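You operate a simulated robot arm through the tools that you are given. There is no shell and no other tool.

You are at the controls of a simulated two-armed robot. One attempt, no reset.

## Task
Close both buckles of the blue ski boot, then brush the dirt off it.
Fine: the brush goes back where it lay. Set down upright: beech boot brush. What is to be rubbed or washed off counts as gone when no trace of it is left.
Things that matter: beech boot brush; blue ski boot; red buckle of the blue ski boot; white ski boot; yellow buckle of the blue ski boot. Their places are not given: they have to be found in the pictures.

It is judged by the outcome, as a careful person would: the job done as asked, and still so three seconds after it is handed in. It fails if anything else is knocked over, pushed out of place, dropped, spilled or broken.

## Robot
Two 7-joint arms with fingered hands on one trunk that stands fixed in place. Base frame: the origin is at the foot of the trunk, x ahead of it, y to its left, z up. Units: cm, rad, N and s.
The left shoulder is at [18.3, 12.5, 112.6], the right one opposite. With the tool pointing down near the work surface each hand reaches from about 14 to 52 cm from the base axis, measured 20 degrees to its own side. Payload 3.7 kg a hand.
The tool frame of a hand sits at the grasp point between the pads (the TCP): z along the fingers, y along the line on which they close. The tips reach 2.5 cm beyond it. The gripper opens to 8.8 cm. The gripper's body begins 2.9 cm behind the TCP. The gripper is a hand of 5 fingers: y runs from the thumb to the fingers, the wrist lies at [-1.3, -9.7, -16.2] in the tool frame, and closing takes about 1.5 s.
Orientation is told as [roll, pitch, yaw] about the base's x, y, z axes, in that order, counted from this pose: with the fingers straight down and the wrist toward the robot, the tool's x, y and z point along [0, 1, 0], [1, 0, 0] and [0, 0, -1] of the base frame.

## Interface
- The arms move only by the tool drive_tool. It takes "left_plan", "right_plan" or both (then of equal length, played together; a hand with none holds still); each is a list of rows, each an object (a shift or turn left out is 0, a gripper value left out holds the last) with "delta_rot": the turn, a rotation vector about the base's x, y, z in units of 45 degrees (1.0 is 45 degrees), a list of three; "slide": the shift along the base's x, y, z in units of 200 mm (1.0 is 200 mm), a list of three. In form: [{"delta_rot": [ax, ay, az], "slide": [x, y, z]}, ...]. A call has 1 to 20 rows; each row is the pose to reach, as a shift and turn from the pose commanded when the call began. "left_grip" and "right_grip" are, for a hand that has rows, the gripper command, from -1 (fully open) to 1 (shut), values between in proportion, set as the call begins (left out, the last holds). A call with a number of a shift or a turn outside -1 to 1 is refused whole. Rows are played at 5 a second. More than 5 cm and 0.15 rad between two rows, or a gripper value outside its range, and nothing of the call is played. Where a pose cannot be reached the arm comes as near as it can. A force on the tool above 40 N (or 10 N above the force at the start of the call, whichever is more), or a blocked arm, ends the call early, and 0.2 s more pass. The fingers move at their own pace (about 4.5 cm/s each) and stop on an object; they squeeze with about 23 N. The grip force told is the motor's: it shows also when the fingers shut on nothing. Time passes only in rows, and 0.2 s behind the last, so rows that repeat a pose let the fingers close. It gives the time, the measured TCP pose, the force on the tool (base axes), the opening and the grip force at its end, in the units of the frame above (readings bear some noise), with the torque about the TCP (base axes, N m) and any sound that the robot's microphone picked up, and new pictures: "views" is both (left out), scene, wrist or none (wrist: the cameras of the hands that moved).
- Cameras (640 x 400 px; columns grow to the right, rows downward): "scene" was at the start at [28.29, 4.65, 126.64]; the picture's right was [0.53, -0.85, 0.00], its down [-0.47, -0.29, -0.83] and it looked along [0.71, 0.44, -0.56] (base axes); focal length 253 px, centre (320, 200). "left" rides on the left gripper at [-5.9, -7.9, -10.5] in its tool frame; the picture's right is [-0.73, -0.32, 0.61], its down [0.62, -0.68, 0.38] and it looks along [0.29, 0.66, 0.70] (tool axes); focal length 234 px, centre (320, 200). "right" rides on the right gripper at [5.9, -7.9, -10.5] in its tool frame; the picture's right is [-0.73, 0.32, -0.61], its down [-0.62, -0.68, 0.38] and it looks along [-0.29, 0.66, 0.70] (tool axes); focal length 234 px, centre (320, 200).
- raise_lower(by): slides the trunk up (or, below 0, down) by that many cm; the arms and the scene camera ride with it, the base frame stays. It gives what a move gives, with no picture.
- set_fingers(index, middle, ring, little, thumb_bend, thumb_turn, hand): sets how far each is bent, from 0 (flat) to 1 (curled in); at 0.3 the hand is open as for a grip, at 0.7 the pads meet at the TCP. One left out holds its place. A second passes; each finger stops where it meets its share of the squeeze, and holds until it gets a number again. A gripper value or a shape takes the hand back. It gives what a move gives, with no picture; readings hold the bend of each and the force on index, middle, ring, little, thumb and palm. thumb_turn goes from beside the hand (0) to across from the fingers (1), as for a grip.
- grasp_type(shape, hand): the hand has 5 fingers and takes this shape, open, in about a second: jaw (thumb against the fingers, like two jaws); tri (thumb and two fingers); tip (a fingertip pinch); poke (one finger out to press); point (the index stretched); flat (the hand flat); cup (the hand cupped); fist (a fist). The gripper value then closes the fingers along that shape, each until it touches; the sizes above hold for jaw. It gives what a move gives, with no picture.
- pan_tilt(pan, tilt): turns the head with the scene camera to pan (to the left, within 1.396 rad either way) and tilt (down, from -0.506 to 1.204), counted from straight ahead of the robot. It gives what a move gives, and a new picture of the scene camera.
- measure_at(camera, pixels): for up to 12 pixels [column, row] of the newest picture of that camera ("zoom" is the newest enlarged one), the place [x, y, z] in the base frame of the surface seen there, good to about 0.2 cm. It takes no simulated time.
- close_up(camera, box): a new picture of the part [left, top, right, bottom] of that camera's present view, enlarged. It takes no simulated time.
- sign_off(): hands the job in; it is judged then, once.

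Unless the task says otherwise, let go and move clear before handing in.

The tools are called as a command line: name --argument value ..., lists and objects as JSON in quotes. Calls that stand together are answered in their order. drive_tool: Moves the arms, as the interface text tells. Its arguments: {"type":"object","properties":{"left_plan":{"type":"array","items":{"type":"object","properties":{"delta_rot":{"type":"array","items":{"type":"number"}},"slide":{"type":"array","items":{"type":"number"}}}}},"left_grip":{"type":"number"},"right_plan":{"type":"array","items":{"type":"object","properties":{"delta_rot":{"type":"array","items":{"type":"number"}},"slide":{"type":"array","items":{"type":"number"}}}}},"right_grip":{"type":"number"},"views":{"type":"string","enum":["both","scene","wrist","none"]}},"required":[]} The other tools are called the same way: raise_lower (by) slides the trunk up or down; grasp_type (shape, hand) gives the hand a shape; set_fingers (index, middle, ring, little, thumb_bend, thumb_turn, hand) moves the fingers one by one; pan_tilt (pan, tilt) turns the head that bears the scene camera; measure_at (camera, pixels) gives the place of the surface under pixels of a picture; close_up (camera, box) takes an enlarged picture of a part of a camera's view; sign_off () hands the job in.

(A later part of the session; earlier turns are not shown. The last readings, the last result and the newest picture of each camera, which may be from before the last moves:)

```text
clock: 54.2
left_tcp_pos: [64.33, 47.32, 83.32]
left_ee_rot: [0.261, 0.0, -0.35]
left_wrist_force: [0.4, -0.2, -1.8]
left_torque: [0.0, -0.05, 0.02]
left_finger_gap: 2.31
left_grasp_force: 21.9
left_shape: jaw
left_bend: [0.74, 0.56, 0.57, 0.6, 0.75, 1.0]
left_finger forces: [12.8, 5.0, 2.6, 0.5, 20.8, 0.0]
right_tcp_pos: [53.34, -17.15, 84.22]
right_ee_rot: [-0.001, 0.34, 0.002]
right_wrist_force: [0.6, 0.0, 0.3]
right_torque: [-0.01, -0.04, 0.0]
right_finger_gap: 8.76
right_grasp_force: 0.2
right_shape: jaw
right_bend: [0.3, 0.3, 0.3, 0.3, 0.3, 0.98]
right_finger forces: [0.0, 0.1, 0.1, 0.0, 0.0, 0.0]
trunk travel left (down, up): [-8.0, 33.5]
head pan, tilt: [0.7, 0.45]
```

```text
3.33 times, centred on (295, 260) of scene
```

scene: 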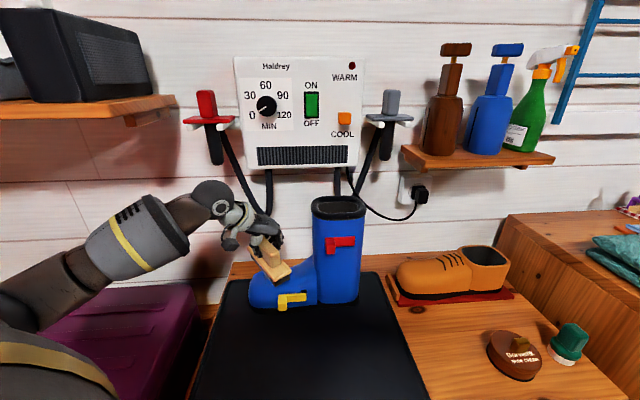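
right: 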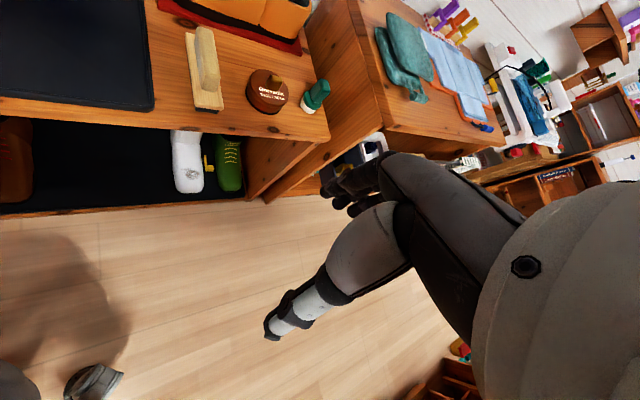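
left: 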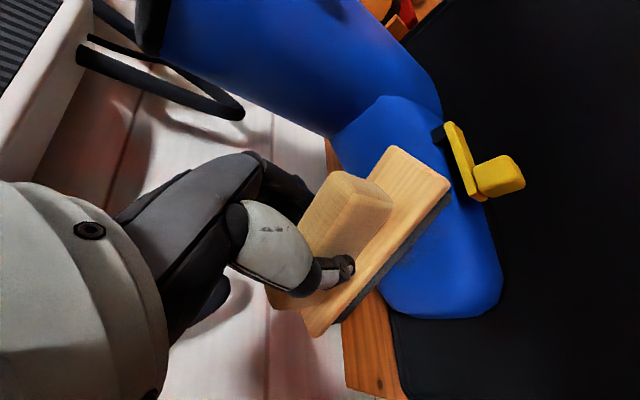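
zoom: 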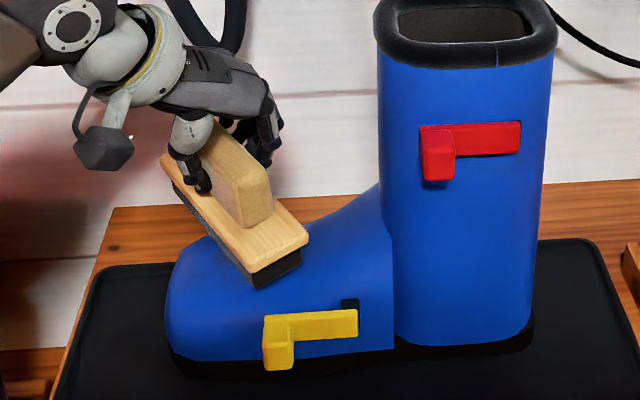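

The brush hovers over the toe. I'll measure the board's ends to see if it's level and how much gap is left before touching down.

measure_at --camera "zoom" --pixels '[[252, 264], [303, 235], [166, 165], [250, 275], [180, 195], [235, 275], [215, 290], [200, 250]]'

drive_tool --left_plan '[{"slide": [0, -0.02, -0.03]}, {"slide": [0, -0.02, -0.06]}]' --views "none"

```text
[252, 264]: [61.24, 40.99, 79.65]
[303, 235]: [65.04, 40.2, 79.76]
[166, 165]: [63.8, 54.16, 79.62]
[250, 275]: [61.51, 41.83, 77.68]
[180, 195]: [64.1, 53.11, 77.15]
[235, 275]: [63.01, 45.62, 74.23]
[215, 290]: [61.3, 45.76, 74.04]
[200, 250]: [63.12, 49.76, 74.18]
```

```text
clock: 54.8
left_tcp_pos: [64.17, 46.85, 82.18]
left_ee_rot: [0.261, 0.0, -0.349]
left_wrist_force: [0.3, 0.2, -2.0]
left_torque: [0.01, 0.0, 0.0]
left_finger_gap: 2.31
left_grasp_force: 22.7
left_shape: jaw
left_bend: [0.74, 0.56, 0.57, 0.6, 0.75, 1.0]
left_finger forces: [12.7, 5.0, 2.4, 0.5, 20.8, 0.0]
right_tcp_pos: [53.31, -17.26, 84.27]
right_ee_rot: [0.0, 0.339, -0.001]
right_wrist_force: [-0.3, 0.6, 0.2]
right_torque: [0.03, -0.01, 0.0]
right_finger_gap: 8.78
right_grasp_force: 0.1
right_shape: jaw
right_bend: [0.3, 0.3, 0.3, 0.3, 0.3, 0.98]
right_finger forces: [0.0, 0.0, 0.1, 0.0, 0.0, 0.1]
trunk travel left (down, up): [-8.0, 33.5]
head pan, tilt: [0.7, 0.45]
```

The board is level with both ends at z 79.6. Contact should come at TCP z ≈ 81.5, so I'll lower in small steps and watch the vertical force.

drive_tool --left_plan '[{"slide": [0, 0, -0.02]}, {"slide": [0, 0, -0.035]}]' --views "none"

drive_tool --left_plan '[{"slide": [0, 0, -0.01]}, {"slide": [0, 0, -0.015]}]' --views "none"

```text
clock: 55.4
left_tcp_pos: [64.2, 46.88, 81.61]
left_ee_rot: [0.261, 0.001, -0.35]
left_wrist_force: [0.0, 0.1, -2.3]
left_torque: [0.03, -0.05, -0.01]
left_finger_gap: 2.32
left_grasp_force: 22.7
left_shape: jaw
left_bend: [0.74, 0.56, 0.57, 0.6, 0.75, 1.0]
left_finger forces: [12.6, 5.0, 2.6, 0.4, 20.8, 0.0]
right_tcp_pos: [53.27, -17.3, 84.25]
right_ee_rot: [0.0, 0.338, 0.001]
right_wrist_force: [-0.1, 0.1, -0.6]
right_torque: [0.0, -0.02, 0.0]
right_finger_gap: 8.77
right_grasp_force: 0.0
right_shape: jaw
right_bend: [0.3, 0.3, 0.3, 0.3, 0.3, 0.98]
right_finger forces: [0.0, 0.0, 0.1, 0.1, 0.0, 0.1]
trunk travel left (down, up): [-8.0, 33.5]
head pan, tilt: [0.7, 0.45]
```

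```text
clock: 56.0
left_tcp_pos: [64.24, 46.91, 81.22]
left_ee_rot: [0.262, 0.001, -0.349]
left_wrist_force: [0.0, 0.0, -0.7]
left_torque: [-0.03, 0.01, 0.02]
left_finger_gap: 2.28
left_grasp_force: 22.4
left_shape: jaw
left_bend: [0.74, 0.56, 0.57, 0.6, 0.75, 1.0]
left_finger forces: [12.7, 5.1, 2.5, 0.6, 20.8, 0.0]
right_tcp_pos: [53.2, -17.27, 84.27]
right_ee_rot: [0.0, 0.34, 0.0]
right_wrist_force: [0.0, 0.1, -0.4]
right_torque: [0.0, -0.02, 0.0]
right_finger_gap: 8.77
right_grasp_force: 0.0
right_shape: jaw
right_bend: [0.3, 0.3, 0.3, 0.3, 0.3, 0.98]
right_finger forces: [0.0, 0.0, 0.0, 0.1, 0.0, 0.0]
trunk travel left (down, up): [-8.0, 33.5]
head pan, tilt: [0.7, 0.45]
```

There's only a hint of contact. I'll go down another few millimetres.

drive_tool --left_plan '[{"slide": [0, 0, -0.01]}, {"slide": [0, 0, -0.015]}]' --views "none"

close_up --camera "scene" --box '[230, 220, 330, 320]'

```text
clock: 56.6
left_tcp_pos: [64.09, 46.94, 81.19]
left_ee_rot: [0.264, -0.002, -0.348]
left_wrist_force: [1.5, 0.3, 5.1]
left_torque: [0.01, -0.03, 0.0]
left_finger_gap: 2.35
left_grasp_force: 23.1
left_shape: jaw
left_bend: [0.74, 0.56, 0.57, 0.59, 0.75, 1.0]
left_finger forces: [13.9, 5.8, 3.0, 0.9, 21.5, 0.0]
right_tcp_pos: [53.19, -17.3, 84.21]
right_ee_rot: [0.0, 0.337, 0.0]
right_wrist_force: [-0.2, -0.6, 0.4]
right_torque: [-0.05, -0.02, 0.01]
right_finger_gap: 8.76
right_grasp_force: 0.0
right_shape: jaw
right_bend: [0.3, 0.3, 0.3, 0.3, 0.3, 0.98]
right_finger forces: [0.0, 0.0, 0.1, 0.0, 0.0, 0.0]
trunk travel left (down, up): [-8.0, 33.5]
head pan, tilt: [0.7, 0.45]
```

```text
4.00 times, centred on (280, 270) of scene
```

zoom: 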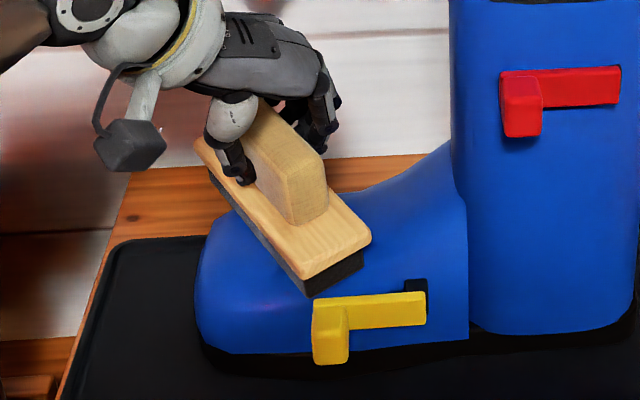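

Contact is made with about 6 N. I'll shift the brush slightly inward, off the yellow lever, make light toe–heel strokes and then check that the boot stays put.

drive_tool --left_plan '[{"slide": [0.027, 0.027, 0]}, {"slide": [0.053, 0.053, 0]}, {"slide": [0.0106, 0.0954, 0]}, {"slide": [-0.0318, 0.1379, 0]}, {"slide": [0.0106, 0.0954, 0]}, {"slide": [0.053, 0.053, 0]}, {"slide": [0.0954, 0.0106, 0]}, {"slide": [0.1237, -0.0177, 0]}, {"slide": [0.0954, 0.0106, 0]}, {"slide": [0.053, 0.053, 0]}]' --views "both"

close_up --camera "scene" --box '[230, 200, 370, 320]'

measure_at --camera "scene" --pixels '[[290, 302], [303, 297], [284, 300], [341, 242], [330, 245], [351, 238]]'

```text
clock: 58.8
left_tcp_pos: [65.28, 47.73, 81.23]
left_ee_rot: [0.263, -0.004, -0.351]
left_wrist_force: [5.6, -2.0, 9.9]
left_torque: [-0.02, -0.29, -0.07]
left_finger_gap: 2.4
left_grasp_force: 23.0
left_shape: jaw
left_bend: [0.74, 0.55, 0.54, 0.58, 0.75, 1.0]
left_finger forces: [15.8, 7.5, 2.6, 1.2, 20.0, 0.0]
right_tcp_pos: [53.21, -17.27, 84.39]
right_ee_rot: [0.001, 0.338, -0.001]
right_wrist_force: [0.2, -0.3, 0.6]
right_torque: [-0.02, 0.02, -0.01]
right_finger_gap: 8.78
right_grasp_force: 0.1
right_shape: jaw
right_bend: [0.3, 0.3, 0.3, 0.3, 0.3, 0.98]
right_finger forces: [0.0, 0.1, 0.0, 0.1, 0.0, 0.0]
trunk travel left (down, up): [-8.0, 33.5]
head pan, tilt: [0.7, 0.45]
```

scene: 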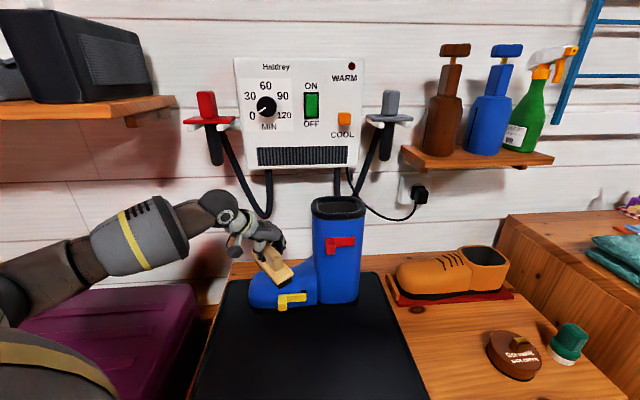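
left: 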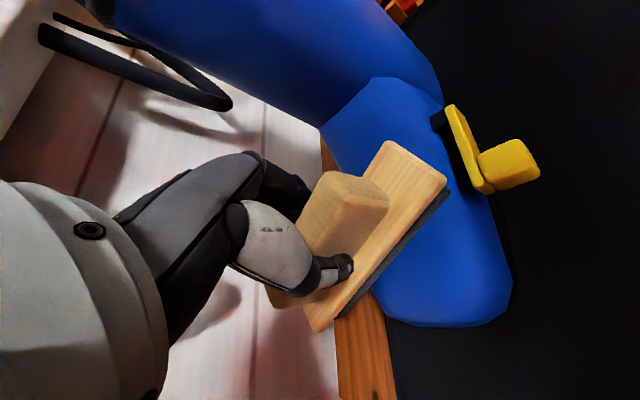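

```text
3.33 times, centred on (300, 260) of scene
```

zoom: 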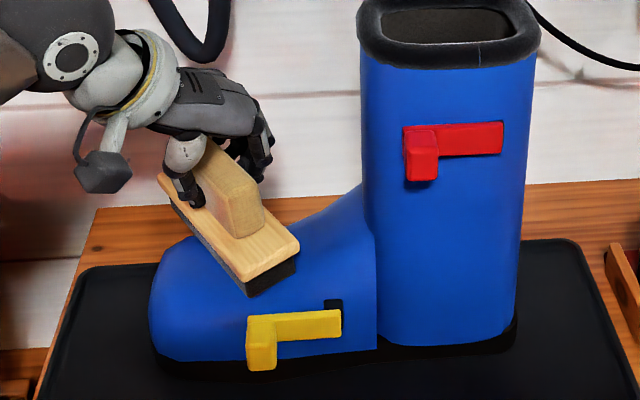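

```text
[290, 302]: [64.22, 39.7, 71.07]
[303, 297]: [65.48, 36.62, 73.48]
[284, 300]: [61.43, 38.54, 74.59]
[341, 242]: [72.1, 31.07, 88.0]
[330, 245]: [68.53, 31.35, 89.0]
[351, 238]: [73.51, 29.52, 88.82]
```

The boot hasn't moved, since its lever points measure the same, but pressure rose to about 11 N. I'll ease off slightly, do a few more strokes in both directions and then lift to inspect.

drive_tool --left_plan '[{"slide": [-0.0424, 0.0424, 0.006]}, {"slide": [-0.0848, 0.0848, 0.006]}, {"slide": [-0.0424, 0.0424, 0.006]}, {"slide": [0, 0, 0.006]}, {"slide": [0.0424, -0.0424, 0.006]}, {"slide": [0.0707, -0.0707, 0.006]}, {"slide": [0.02, -0.02, 0.006]}, {"slide": [-0.03, 0.03, 0.006]}, {"slide": [-0.065, -0.005, 0.003]}, {"slide": [-0.03, 0.03, 0.006]}, {"slide": [0.0, 0.06, 0.006]}, {"slide": [0.0, 0.06, 0.1]}, {"slide": [-0.03, 0.06, 0.25]}]' --views "both"

close_up --camera "scene" --box '[230, 220, 330, 320]'

close_up --camera "left" --box '[320, 80, 540, 350]'

```text
clock: 61.6
left_tcp_pos: [64.65, 49.11, 85.98]
left_ee_rot: [0.262, 0.0, -0.349]
left_wrist_force: [-0.2, -0.3, -1.8]
left_torque: [-0.01, 0.01, -0.03]
left_finger_gap: 2.4
left_grasp_force: 22.7
left_shape: jaw
left_bend: [0.73, 0.56, 0.58, 0.6, 0.77, 0.98]
left_finger forces: [13.8, 5.3, 2.6, 0.0, 21.7, 0.1]
right_tcp_pos: [53.36, -17.22, 84.28]
right_ee_rot: [-0.002, 0.338, -0.001]
right_wrist_force: [0.3, -0.1, -0.4]
right_torque: [-0.01, 0.01, -0.02]
right_finger_gap: 8.77
right_grasp_force: 0.1
right_shape: jaw
right_bend: [0.3, 0.3, 0.3, 0.3, 0.3, 0.98]
right_finger forces: [0.0, 0.0, 0.0, 0.1, 0.0, 0.1]
trunk travel left (down, up): [-8.0, 33.5]
head pan, tilt: [0.7, 0.45]
```

scene: 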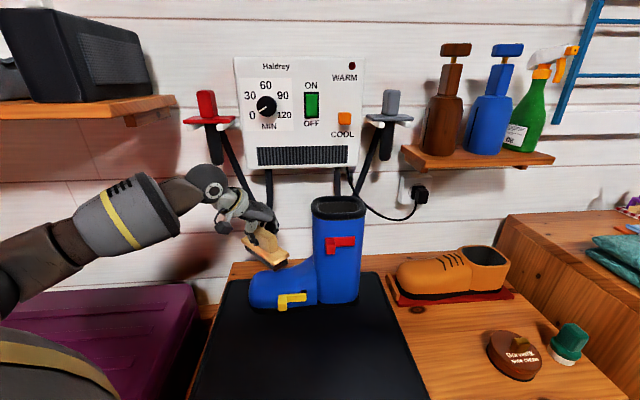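
left: 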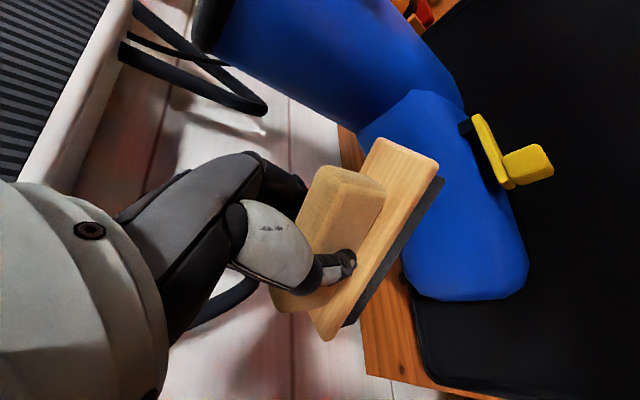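

```text
4.00 times, centred on (280, 270) of scene
```

zoom: 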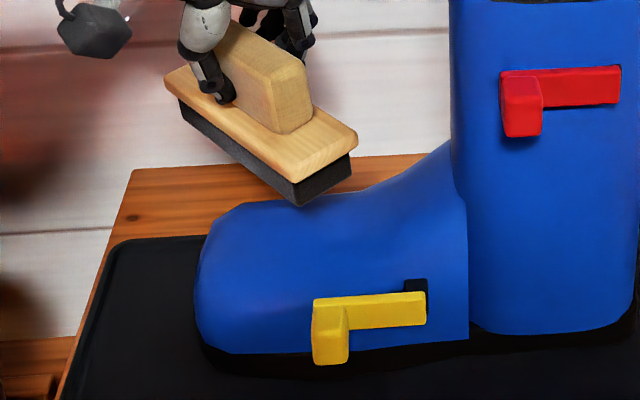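

```text
1.48 times, centred on (430, 215) of left
```

zoom: 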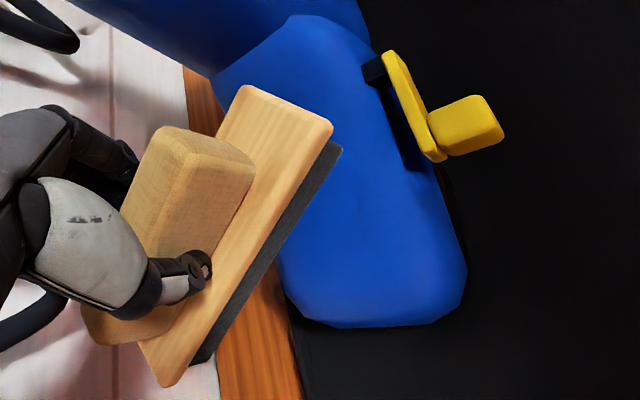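

The visible toe looks clean. I'll move the brush off to the side to inspect the whole top surface closely.

drive_tool --left_plan '[{"slide": [-0.03, -0.1, 0.08]}, {"slide": [-0.08, -0.22, 0.18]}, {"slide": [-0.15, -0.36, 0.3]}, {"slide": [-0.22, -0.5, 0.42]}, {"slide": [-0.24, -0.6, 0.55]}]' --views "both"

close_up --camera "scene" --box '[245, 250, 315, 310]'

close_up --camera "left" --box '[330, 180, 490, 350]'

```text
clock: 62.8
left_tcp_pos: [60.0, 36.98, 97.31]
left_ee_rot: [0.261, 0.0, -0.35]
left_wrist_force: [-0.1, -0.1, -1.0]
left_torque: [-0.02, -0.04, 0.0]
left_finger_gap: 2.39
left_grasp_force: 22.7
left_shape: jaw
left_bend: [0.73, 0.56, 0.58, 0.6, 0.77, 0.98]
left_finger forces: [13.5, 5.4, 2.6, 0.0, 21.5, 0.1]
right_tcp_pos: [53.17, -17.25, 84.31]
right_ee_rot: [-0.001, 0.337, 0.0]
right_wrist_force: [-0.8, 0.4, 0.2]
right_torque: [-0.02, -0.03, 0.01]
right_finger_gap: 8.78
right_grasp_force: 0.1
right_shape: jaw
right_bend: [0.3, 0.3, 0.3, 0.3, 0.3, 0.98]
right_finger forces: [0.1, 0.1, 0.0, 0.1, 0.1, 0.1]
trunk travel left (down, up): [-8.0, 33.5]
head pan, tilt: [0.7, 0.45]
```

scene: 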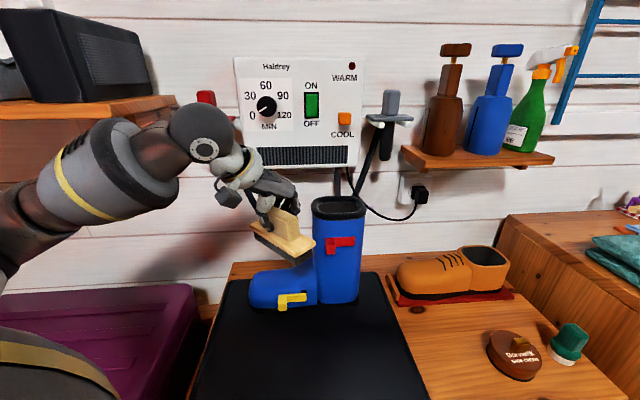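
left: 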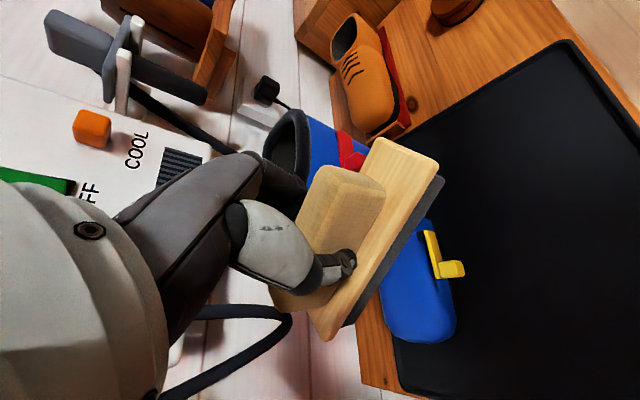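

```text
6.67 times, centred on (280, 280) of scene
```

zoom: 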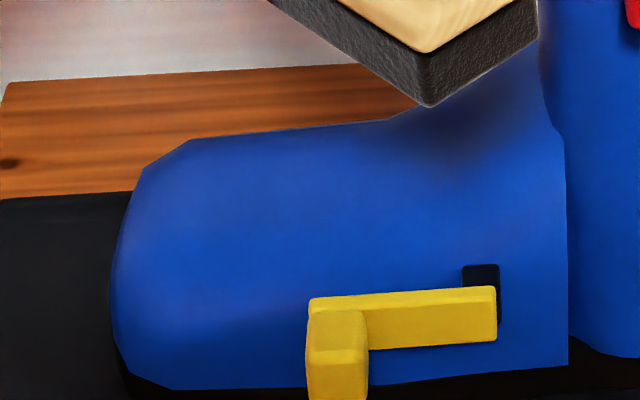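

```text
2.35 times, centred on (410, 265) of left
```

zoom: 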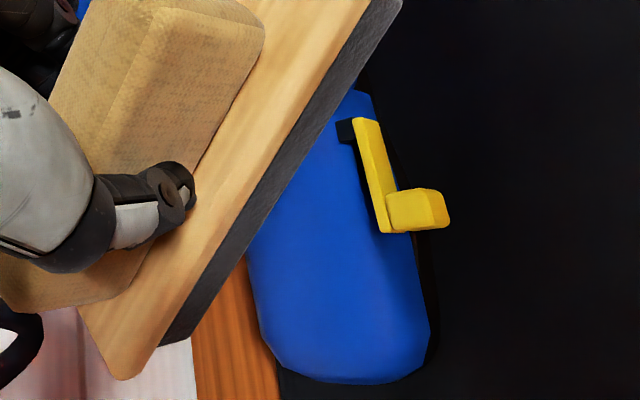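

From here the toe shows no dirt, though the view is grazing. I'll go back over the same high waypoint, where the hand camera had a steep view of the patch before.

drive_tool --left_plan '[{"slide": [0, -0.075, 0.175]}, {"slide": [0, -0.15, 0.335]}, {"slide": [0.1, -0.25, 0.425]}, {"slide": [0.2, -0.35, 0.44]}, {"slide": [0.31, -0.45, 0.44]}]' --views "both"

close_up --camera "left" --box '[370, 270, 510, 400]'

close_up --camera "scene" --box '[245, 250, 315, 310]'

```text
clock: 64.0
left_tcp_pos: [66.15, 28.12, 105.97]
left_ee_rot: [0.261, 0.0, -0.35]
left_wrist_force: [-0.2, -0.2, -1.2]
left_torque: [0.0, 0.04, 0.01]
left_finger_gap: 2.41
left_grasp_force: 23.2
left_shape: jaw
left_bend: [0.73, 0.56, 0.58, 0.6, 0.77, 0.98]
left_finger forces: [13.4, 5.4, 2.6, 0.0, 21.5, 0.1]
right_tcp_pos: [53.31, -17.23, 84.13]
right_ee_rot: [0.0, 0.341, 0.0]
right_wrist_force: [-0.3, -0.1, -0.2]
right_torque: [-0.03, 0.01, 0.02]
right_finger_gap: 8.78
right_grasp_force: 0.0
right_shape: jaw
right_bend: [0.3, 0.3, 0.3, 0.3, 0.3, 0.98]
right_finger forces: [0.0, 0.0, 0.1, 0.0, 0.1, 0.1]
trunk travel left (down, up): [-8.0, 33.5]
head pan, tilt: [0.7, 0.45]
```

scene: 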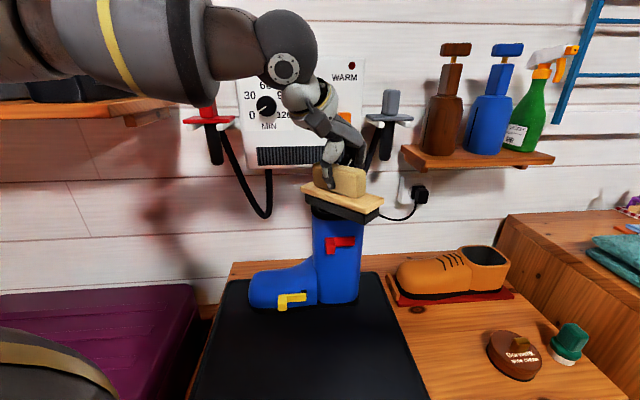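
left: 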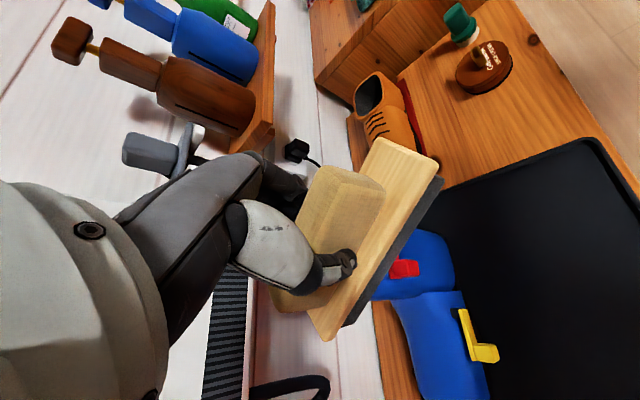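

```text
3.08 times, centred on (440, 335) of left
```

zoom: 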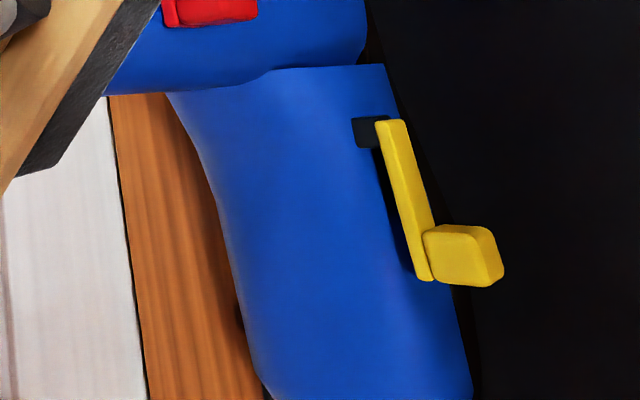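

```text
6.67 times, centred on (280, 280) of scene
```

zoom: 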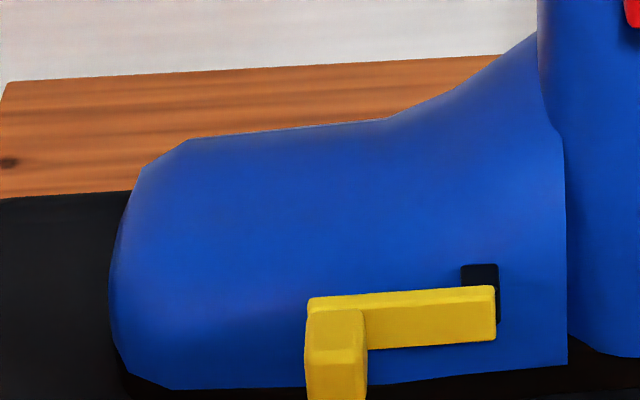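

The toe top is spotless in both views. I'll double-check the yellow bar's angle after the brushing, and then take the brush back.

measure_at --camera "zoom" --pixels '[[485, 315], [460, 320], [430, 325], [400, 330], [380, 335], [335, 335], [335, 375], [530, 250], [440, 250], [250, 260], [530, 340], [420, 370]]'

close_up --camera "scene" --box '[300, 195, 390, 260]'

measure_at --camera "zoom" --pixels '[[360, 255], [340, 260], [310, 262], [280, 265], [230, 285], [250, 60], [420, 90], [220, 40], [330, 100], [440, 110], [330, 20], [400, 70]]'

```text
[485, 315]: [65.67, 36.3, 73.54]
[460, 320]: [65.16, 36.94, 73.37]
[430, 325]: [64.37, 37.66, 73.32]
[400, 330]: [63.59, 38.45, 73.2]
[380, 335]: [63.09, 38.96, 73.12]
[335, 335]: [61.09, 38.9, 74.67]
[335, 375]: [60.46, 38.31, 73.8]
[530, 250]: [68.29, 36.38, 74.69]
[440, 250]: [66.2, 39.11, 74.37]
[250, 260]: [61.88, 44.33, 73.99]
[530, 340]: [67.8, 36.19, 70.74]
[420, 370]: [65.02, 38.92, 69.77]
```

```text
6.15 times, centred on (345, 228) of scene
```

zoom: 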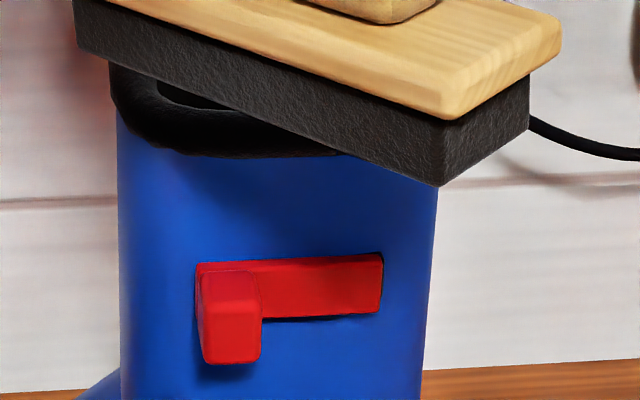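

```text
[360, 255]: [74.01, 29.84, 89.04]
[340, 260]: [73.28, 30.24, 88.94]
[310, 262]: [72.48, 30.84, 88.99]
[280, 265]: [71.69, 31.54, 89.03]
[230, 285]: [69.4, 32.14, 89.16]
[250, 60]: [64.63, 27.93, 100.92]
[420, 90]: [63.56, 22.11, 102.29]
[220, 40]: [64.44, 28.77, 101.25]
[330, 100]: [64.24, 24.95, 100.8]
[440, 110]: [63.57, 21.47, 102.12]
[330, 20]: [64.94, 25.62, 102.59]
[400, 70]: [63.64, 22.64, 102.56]
```

Yellow is flat at 134°. Before returning the brush, I'll check its attitude in the grip, since rubbing may have shifted it a little, and re-check the red bar's face.

measure_at --camera "zoom" --pixels '[[365, 275], [365, 300], [320, 280], [280, 290], [540, 60], [450, 100], [300, 55], [150, 10], [200, 20], [380, 10], [500, 25], [480, 85]]'

close_up --camera "left" --box '[260, 130, 460, 350]'

measure_at --camera "zoom" --pixels '[[370, 40], [450, 80], [440, 120], [380, 190], [330, 260], [230, 320], [210, 360], [380, 90], [320, 100], [380, 60], [250, 350]]'

```text
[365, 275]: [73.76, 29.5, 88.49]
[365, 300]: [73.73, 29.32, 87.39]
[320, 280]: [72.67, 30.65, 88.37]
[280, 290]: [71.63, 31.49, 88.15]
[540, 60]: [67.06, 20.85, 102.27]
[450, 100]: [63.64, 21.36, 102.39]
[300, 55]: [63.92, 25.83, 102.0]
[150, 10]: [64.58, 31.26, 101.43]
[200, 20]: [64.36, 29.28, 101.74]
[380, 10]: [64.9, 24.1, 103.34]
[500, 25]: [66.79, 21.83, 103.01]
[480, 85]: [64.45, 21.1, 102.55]
```

```text
1.82 times, centred on (360, 240) of left
```

zoom: 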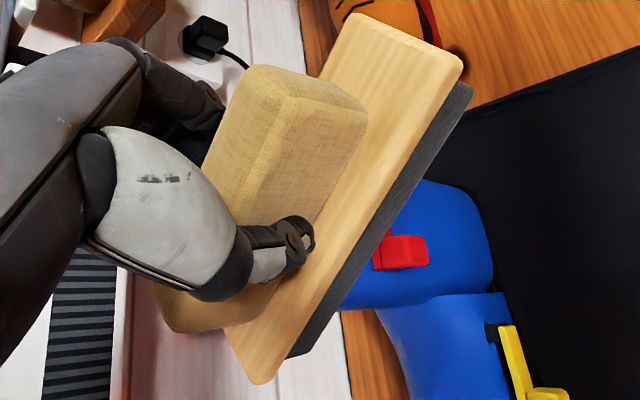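

```text
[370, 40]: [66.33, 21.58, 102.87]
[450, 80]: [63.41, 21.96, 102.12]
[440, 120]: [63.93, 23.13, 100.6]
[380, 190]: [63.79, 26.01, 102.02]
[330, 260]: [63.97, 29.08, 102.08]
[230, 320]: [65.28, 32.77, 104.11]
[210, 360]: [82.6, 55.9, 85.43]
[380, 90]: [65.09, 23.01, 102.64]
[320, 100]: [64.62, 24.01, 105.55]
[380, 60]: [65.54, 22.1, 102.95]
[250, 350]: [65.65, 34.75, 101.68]
```

The brush has rolled about 13° in the grip (finger side high), so I'll level it on landing by touching down slightly toward the mat and sliding it home. Before any more trunk motion I'll take another look at the right elbow's surroundings.

pan_tilt --pan -1.35 --tilt 0.7

close_up --camera "scene" --box '[0, 0, 640, 400]'

measure_at --camera "scene" --pixels '[[560, 100], [600, 100], [400, 150], [500, 200], [320, 200], [320, 320], [200, 200], [450, 320], [560, 320], [620, 200], [100, 320], [400, 60]]'

```text
clock: 66.0
left_tcp_pos: [65.87, 28.29, 106.01]
left_ee_rot: [0.262, 0.0, -0.349]
left_wrist_force: [0.6, -0.4, -1.1]
left_torque: [-0.01, 0.01, 0.04]
left_finger_gap: 2.4
left_grasp_force: 22.7
left_shape: jaw
left_bend: [0.73, 0.56, 0.58, 0.6, 0.77, 0.98]
left_finger forces: [13.4, 5.3, 2.6, 0.1, 21.5, 0.0]
right_tcp_pos: [53.29, -17.19, 84.17]
right_ee_rot: [0.0, 0.338, -0.001]
right_wrist_force: [-0.5, 0.0, -0.6]
right_torque: [0.02, 0.02, -0.01]
right_finger_gap: 8.77
right_grasp_force: 0.0
right_shape: jaw
right_bend: [0.3, 0.3, 0.3, 0.3, 0.3, 0.98]
right_finger forces: [0.1, 0.1, 0.0, 0.0, 0.0, 0.0]
trunk travel left (down, up): [-8.0, 33.5]
head pan, tilt: [-1.349, 0.7]
```

scene: 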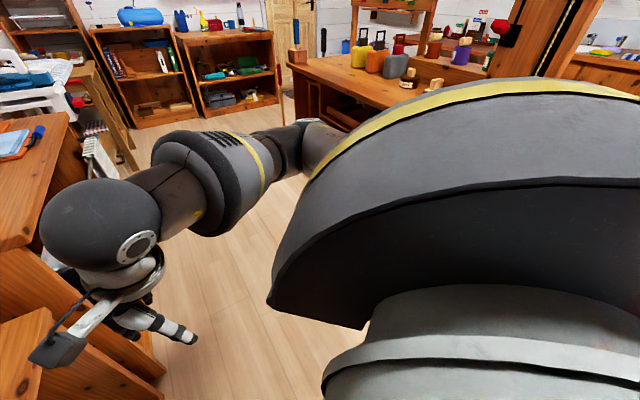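

```text
1.00 times, centred on (320, 200) of scene (not enlarged: the box is as wide or as high as the picture)
```

zoom: 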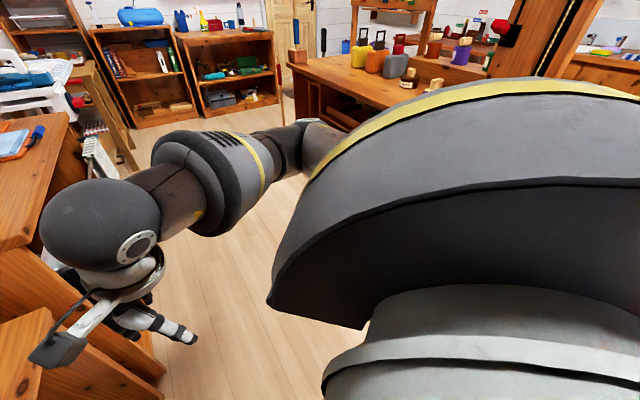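

```text
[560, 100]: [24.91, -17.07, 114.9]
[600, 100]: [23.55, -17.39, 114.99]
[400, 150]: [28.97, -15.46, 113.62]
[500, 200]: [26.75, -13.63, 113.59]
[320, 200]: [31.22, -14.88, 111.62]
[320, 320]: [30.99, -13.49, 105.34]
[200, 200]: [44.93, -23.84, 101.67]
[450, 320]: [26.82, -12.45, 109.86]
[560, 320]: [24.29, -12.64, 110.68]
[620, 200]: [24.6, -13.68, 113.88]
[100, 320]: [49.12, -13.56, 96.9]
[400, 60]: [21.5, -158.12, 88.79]
```

Everything behind the right arm is over 1.4 m away, so trunk motion there is harmless. I'll turn the head back to the bench and carry the brush back along the same high path.

pan_tilt --pan 0.2 --tilt 0.75

drive_tool --left_plan '[{"delta_rot": [0, 0, -0.106], "slide": [0.05, -0.13, 0]}, {"delta_rot": [0, 0, -0.196], "slide": [0.11, -0.27, -0.04]}, {"delta_rot": [0, 0, -0.286], "slide": [0.16, -0.4, -0.14]}, {"delta_rot": [0, 0, -0.376], "slide": [0.21, -0.53, -0.26]}, {"delta_rot": [0, 0, -0.466], "slide": [0.26, -0.65, -0.38]}, {"delta_rot": [0, 0, -0.556], "slide": [0.3, -0.75, -0.5]}]' --views "both"

```text
clock: 67.6
left_tcp_pos: [65.88, 28.22, 105.88]
left_ee_rot: [0.261, 0.0, -0.351]
left_wrist_force: [1.8, 0.3, -1.1]
left_torque: [0.0, 0.02, 0.02]
left_finger_gap: 2.37
left_grasp_force: 23.2
left_shape: jaw
left_bend: [0.73, 0.56, 0.58, 0.6, 0.77, 0.98]
left_finger forces: [13.4, 5.4, 2.6, 0.0, 21.4, 0.0]
right_tcp_pos: [53.27, -17.22, 84.25]
right_ee_rot: [0.0, 0.338, 0.0]
right_wrist_force: [1.1, 0.3, -0.6]
right_torque: [-0.01, 0.02, 0.01]
right_finger_gap: 8.76
right_grasp_force: 0.0
right_shape: jaw
right_bend: [0.3, 0.3, 0.3, 0.3, 0.3, 0.98]
right_finger forces: [0.1, 0.0, 0.1, 0.0, 0.0, 0.0]
trunk travel left (down, up): [-8.0, 33.5]
head pan, tilt: [0.201, 0.75]
```

scene: 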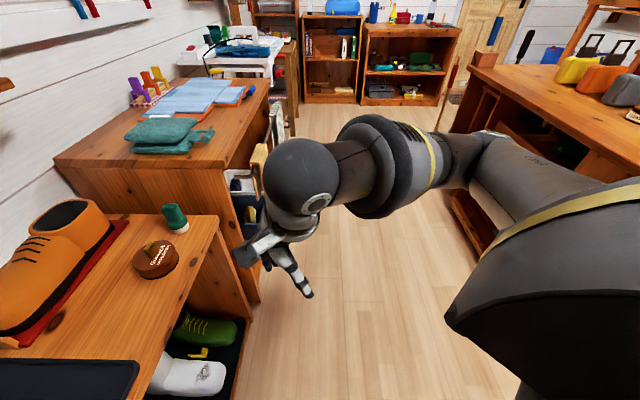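

```text
clock: 69.0
left_tcp_pos: [72.04, 13.03, 95.51]
left_ee_rot: [0.263, 0.002, -0.786]
left_wrist_force: [0.2, -0.3, -1.5]
left_torque: [-0.03, 0.02, 0.0]
left_finger_gap: 2.38
left_grasp_force: 22.9
left_shape: jaw
left_bend: [0.73, 0.56, 0.58, 0.6, 0.77, 0.98]
left_finger forces: [13.3, 5.2, 2.6, 0.0, 21.4, 0.0]
right_tcp_pos: [53.33, -17.18, 84.28]
right_ee_rot: [0.002, 0.337, 0.0]
right_wrist_force: [0.5, -0.1, -0.4]
right_torque: [0.03, 0.03, -0.02]
right_finger_gap: 8.77
right_grasp_force: 0.1
right_shape: jaw
right_bend: [0.3, 0.3, 0.3, 0.3, 0.3, 0.98]
right_finger forces: [0.0, 0.0, 0.0, 0.1, 0.1, 0.0]
trunk travel left (down, up): [-8.0, 33.5]
head pan, tilt: [0.201, 0.75]
```

scene: 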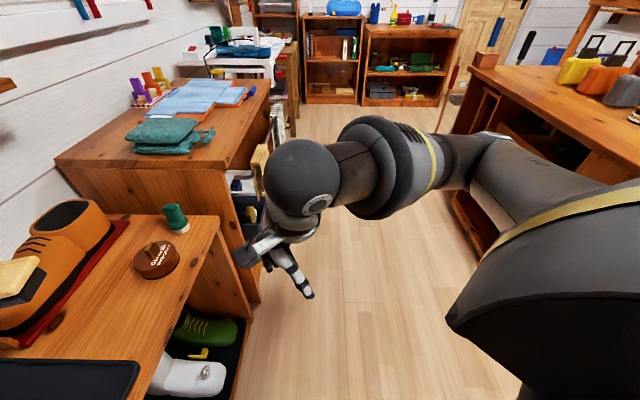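
left: 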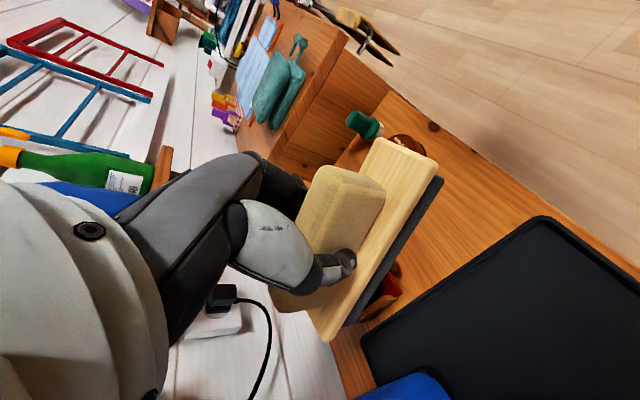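

The brush is back near its spot at (72.0,13.0,95.5). The scene picture is still turned too far right, so I'll re-aim the head at the brush's place.

pan_tilt --pan 0.35 --tilt 0.7

```text
clock: 69.7
left_tcp_pos: [72.06, 13.22, 95.74]
left_ee_rot: [0.263, 0.0, -0.785]
left_wrist_force: [-0.2, 0.6, -1.5]
left_torque: [0.01, 0.02, -0.01]
left_finger_gap: 2.4
left_grasp_force: 22.8
left_shape: jaw
left_bend: [0.73, 0.56, 0.58, 0.6, 0.77, 0.98]
left_finger forces: [13.4, 5.3, 2.6, 0.0, 21.3, 0.0]
right_tcp_pos: [53.36, -17.18, 84.2]
right_ee_rot: [0.001, 0.339, 0.0]
right_wrist_force: [-0.7, 0.8, 0.3]
right_torque: [0.01, -0.01, 0.02]
right_finger_gap: 8.75
right_grasp_force: 0.0
right_shape: jaw
right_bend: [0.3, 0.3, 0.3, 0.3, 0.3, 0.98]
right_finger forces: [0.1, 0.0, 0.0, 0.0, 0.1, 0.0]
trunk travel left (down, up): [-8.0, 33.5]
head pan, tilt: [0.351, 0.7]
```

scene: 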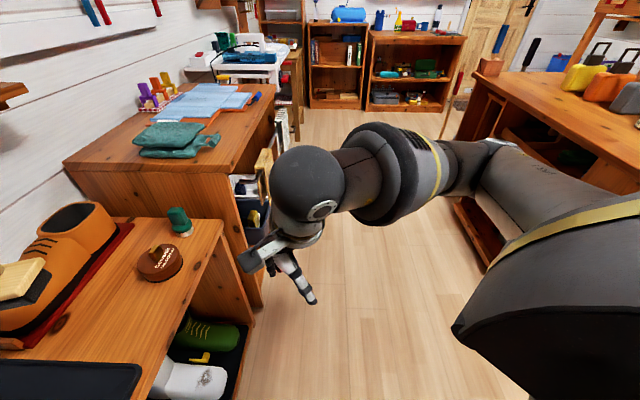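

close_up --camera "scene" --box '[0, 0, 640, 400]'

measure_at --camera "scene" --pixels '[[155, 262], [20, 280], [180, 225], [60, 320]]'

```text
1.00 times, centred on (320, 200) of scene (not enlarged: the box is as wide or as high as the picture)
```

zoom: 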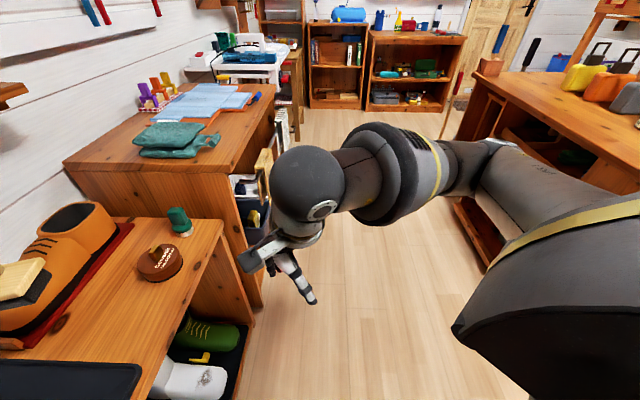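

```text
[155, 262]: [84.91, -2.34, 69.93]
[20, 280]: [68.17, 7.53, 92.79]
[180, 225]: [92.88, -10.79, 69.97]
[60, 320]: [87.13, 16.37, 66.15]
```

The reported pan is 0.35, but the view really points about -0.6, so the head seems to lag or stick. I'll try commanding it again.

pan_tilt --pan 0.6 --tilt 0.6

```text
clock: 70.5
left_tcp_pos: [72.03, 13.09, 95.68]
left_ee_rot: [0.263, 0.0, -0.787]
left_wrist_force: [-0.1, -0.5, -1.4]
left_torque: [0.04, 0.05, 0.01]
left_finger_gap: 2.41
left_grasp_force: 23.0
left_shape: jaw
left_bend: [0.73, 0.56, 0.58, 0.6, 0.77, 0.98]
left_finger forces: [13.3, 5.3, 2.5, 0.0, 21.3, 0.0]
right_tcp_pos: [53.3, -17.19, 84.16]
right_ee_rot: [0.0, 0.339, -0.001]
right_wrist_force: [-0.3, -0.6, -0.6]
right_torque: [-0.02, 0.02, 0.03]
right_finger_gap: 8.77
right_grasp_force: 0.1
right_shape: jaw
right_bend: [0.3, 0.3, 0.3, 0.3, 0.3, 0.98]
right_finger forces: [0.1, 0.1, 0.0, 0.1, 0.0, 0.0]
trunk travel left (down, up): [-8.0, 33.5]
head pan, tilt: [0.6, 0.6]
```

scene: 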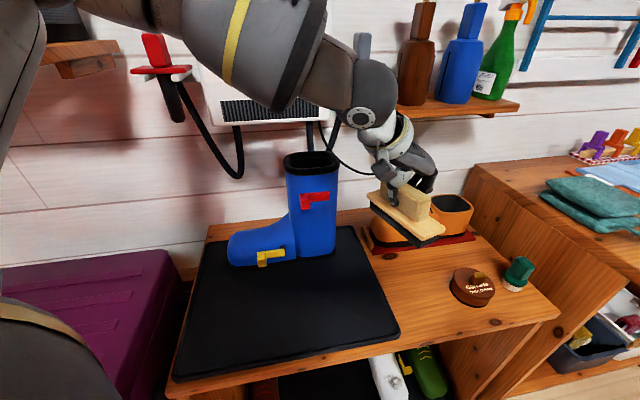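

The view is right now: the boot is clean with both buckles shut, and the brush hovers at (408,215). I'll measure its tilt and heading in the grip.

close_up --camera "scene" --box '[360, 170, 460, 260]'

measure_at --camera "zoom" --pixels '[[75, 150], [330, 300], [400, 285], [150, 155], [340, 250], [380, 260], [250, 245], [200, 210], [385, 275], [310, 285], [120, 165], [360, 290]]'

```text
4.44 times, centred on (410, 215) of scene
```

zoom: 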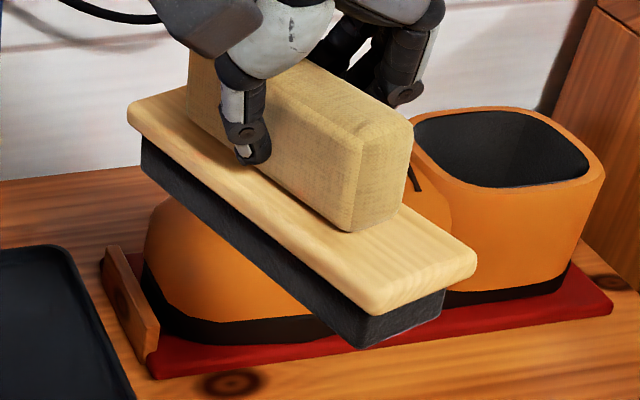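

```text
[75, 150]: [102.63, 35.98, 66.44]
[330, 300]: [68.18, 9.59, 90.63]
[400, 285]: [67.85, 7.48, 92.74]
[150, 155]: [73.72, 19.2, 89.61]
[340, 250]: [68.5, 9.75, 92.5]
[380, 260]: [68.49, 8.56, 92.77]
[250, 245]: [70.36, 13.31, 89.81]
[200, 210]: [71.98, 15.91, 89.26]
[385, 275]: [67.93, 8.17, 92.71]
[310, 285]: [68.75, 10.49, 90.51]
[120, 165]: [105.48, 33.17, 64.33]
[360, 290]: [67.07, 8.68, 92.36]
```

measure_at --camera "zoom" --pixels '[[136, 106], [372, 302], [470, 262], [300, 245], [220, 180], [425, 225], [410, 280], [180, 140], [330, 265], [440, 255], [160, 110], [260, 205]]'

```text
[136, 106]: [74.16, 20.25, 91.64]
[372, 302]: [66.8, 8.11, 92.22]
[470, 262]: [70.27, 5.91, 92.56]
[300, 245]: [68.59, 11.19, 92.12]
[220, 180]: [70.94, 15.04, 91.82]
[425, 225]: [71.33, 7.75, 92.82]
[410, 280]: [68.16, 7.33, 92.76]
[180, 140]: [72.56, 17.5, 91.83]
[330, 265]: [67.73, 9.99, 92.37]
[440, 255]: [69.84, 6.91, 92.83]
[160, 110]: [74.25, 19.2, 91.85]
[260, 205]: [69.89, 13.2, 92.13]
```

In the grip the brush has turned about 11–14° in heading (58.8° instead of 45°), rolled about 5° and dipped 2° at the far end. I'll counter-rotate the hand to bring its heading back to 45°, then lower the trunk to gain the reach I need.

drive_tool --left_plan '[{"delta_rot": [0, 0, -0.1], "slide": [0, 0, 0]}, {"delta_rot": [0, 0, -0.2], "slide": [0.02, -0.02, 0]}, {"delta_rot": [0, 0, -0.307], "slide": [0.04, -0.04, 0]}]' --views "none"

raise_lower --by -6.5

drive_tool --left_plan '[{"slide": [0.05, -0.06, 0]}, {"slide": [0.1, -0.12, 0]}, {"slide": [0.15, -0.18, -0.05]}, {"slide": [0.2, -0.26, -0.1]}, {"slide": [0.22, -0.307, -0.15]}]' --views "both"

```text
clock: 71.3
left_tcp_pos: [72.75, 12.23, 95.73]
left_ee_rot: [0.261, 0.0, -1.027]
left_wrist_force: [-0.9, 0.7, -0.7]
left_torque: [-0.03, 0.0, 0.02]
left_finger_gap: 2.38
left_grasp_force: 22.6
left_shape: jaw
left_bend: [0.73, 0.56, 0.58, 0.6, 0.77, 0.98]
left_finger forces: [13.5, 5.3, 2.6, 0.0, 21.4, 0.0]
right_tcp_pos: [53.26, -17.23, 84.23]
right_ee_rot: [0.001, 0.338, 0.001]
right_wrist_force: [-0.2, -0.5, -0.2]
right_torque: [0.02, 0.02, 0.01]
right_finger_gap: 8.79
right_grasp_force: 0.1
right_shape: jaw
right_bend: [0.3, 0.3, 0.3, 0.3, 0.3, 0.98]
right_finger forces: [0.0, 0.0, 0.1, 0.0, 0.0, 0.0]
trunk travel left (down, up): [-8.0, 33.5]
head pan, tilt: [0.6, 0.6]
```

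```text
clock: 72.3
left_tcp_pos: [72.62, 12.23, 89.44]
left_ee_rot: [0.265, -0.001, -1.025]
left_wrist_force: [-0.7, -0.1, -0.8]
left_torque: [0.01, -0.02, -0.02]
left_finger_gap: 2.4
left_grasp_force: 23.4
left_shape: jaw
left_bend: [0.73, 0.56, 0.58, 0.6, 0.77, 0.98]
left_finger forces: [13.4, 5.4, 2.6, 0.0, 21.3, 0.0]
right_tcp_pos: [52.58, -17.18, 72.72]
right_ee_rot: [0.001, 0.523, -0.001]
right_wrist_force: [0.3, 0.3, -0.1]
right_torque: [-0.02, -0.03, 0.04]
right_finger_gap: 8.78
right_grasp_force: 0.2
right_shape: jaw
right_bend: [0.3, 0.3, 0.3, 0.3, 0.3, 0.98]
right_finger forces: [0.1, 0.1, 0.0, 0.1, 0.0, 0.0]
trunk travel left (down, up): [-1.5, 40.0]
head pan, tilt: [0.6, 0.6]
```

```text
clock: 73.5
left_tcp_pos: [77.24, 5.89, 86.11]
left_ee_rot: [0.264, -0.001, -1.027]
left_wrist_force: [-0.1, -0.5, -0.6]
left_torque: [0.01, 0.04, 0.01]
left_finger_gap: 2.43
left_grasp_force: 22.9
left_shape: jaw
left_bend: [0.73, 0.56, 0.58, 0.6, 0.77, 0.98]
left_finger forces: [13.4, 5.4, 2.6, 0.0, 21.3, 0.0]
right_tcp_pos: [52.63, -17.14, 72.53]
right_ee_rot: [0.0, 0.527, 0.001]
right_wrist_force: [0.1, 0.1, 0.0]
right_torque: [-0.03, -0.01, 0.0]
right_finger_gap: 8.77
right_grasp_force: 0.0
right_shape: jaw
right_bend: [0.3, 0.3, 0.3, 0.3, 0.3, 0.98]
right_finger forces: [0.1, 0.0, 0.0, 0.1, 0.0, 0.1]
trunk travel left (down, up): [-1.5, 40.0]
head pan, tilt: [0.6, 0.6]
```

scene: 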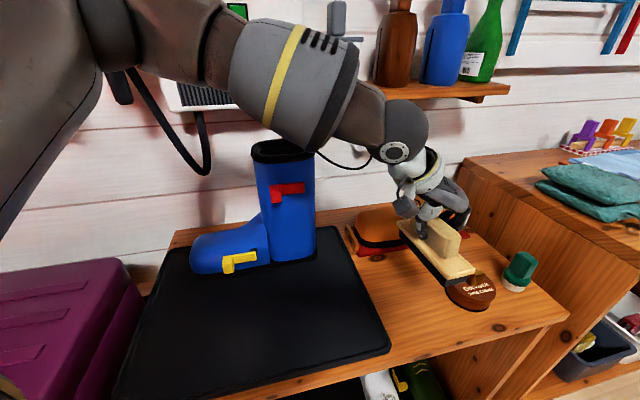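
left: 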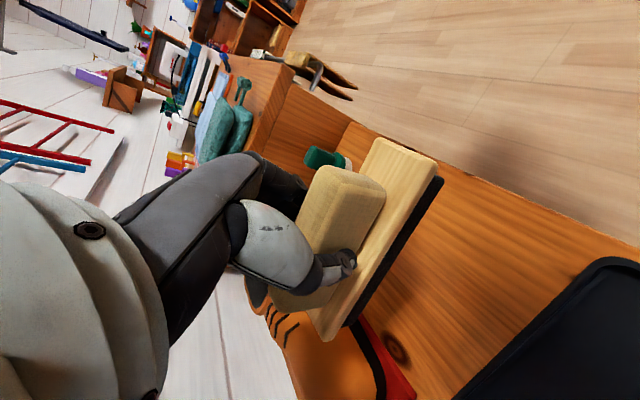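

The hand is over the brush's place with no reach warning. I'll measure the board again to fine-tune its heading, level and position.

close_up --camera "scene" --box '[385, 205, 485, 295]'

measure_at --camera "zoom" --pixels '[[80, 110], [100, 130], [150, 175], [200, 225], [265, 310], [330, 300], [385, 285], [350, 240], [250, 290], [300, 260], [120, 110], [380, 270]]'

```text
4.44 times, centred on (435, 250) of scene
```

zoom: 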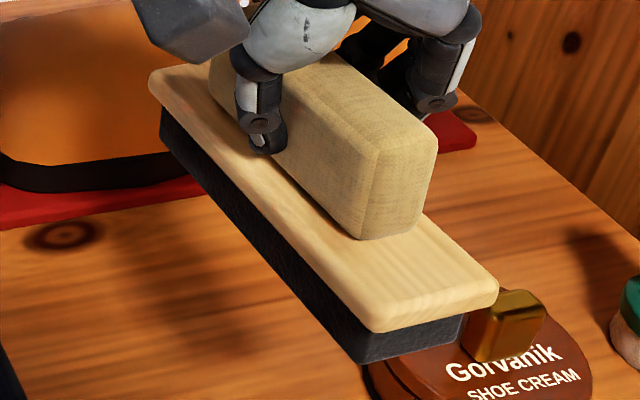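

```text
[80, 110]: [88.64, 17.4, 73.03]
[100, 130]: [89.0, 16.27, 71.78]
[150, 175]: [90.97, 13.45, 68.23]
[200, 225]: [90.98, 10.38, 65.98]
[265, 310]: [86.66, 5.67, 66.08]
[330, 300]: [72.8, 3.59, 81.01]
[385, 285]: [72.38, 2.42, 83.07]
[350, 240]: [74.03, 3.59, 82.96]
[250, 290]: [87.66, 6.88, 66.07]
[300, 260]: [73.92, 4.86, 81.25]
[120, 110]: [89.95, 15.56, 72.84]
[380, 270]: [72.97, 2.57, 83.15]
```

measure_at --camera "zoom" --pixels '[[156, 80], [376, 322], [492, 292], [250, 190], [300, 240], [200, 130], [450, 250], [420, 300], [340, 280], [185, 75], [450, 290], [400, 250]]'

```text
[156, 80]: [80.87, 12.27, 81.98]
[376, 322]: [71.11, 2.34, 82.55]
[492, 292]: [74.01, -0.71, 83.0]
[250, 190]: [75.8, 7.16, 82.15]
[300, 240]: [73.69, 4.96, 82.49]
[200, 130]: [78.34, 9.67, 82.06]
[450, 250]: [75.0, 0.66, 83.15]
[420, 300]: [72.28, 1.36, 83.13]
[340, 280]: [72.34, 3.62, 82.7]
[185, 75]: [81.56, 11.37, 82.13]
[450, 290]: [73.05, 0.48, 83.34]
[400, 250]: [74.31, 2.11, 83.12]
```

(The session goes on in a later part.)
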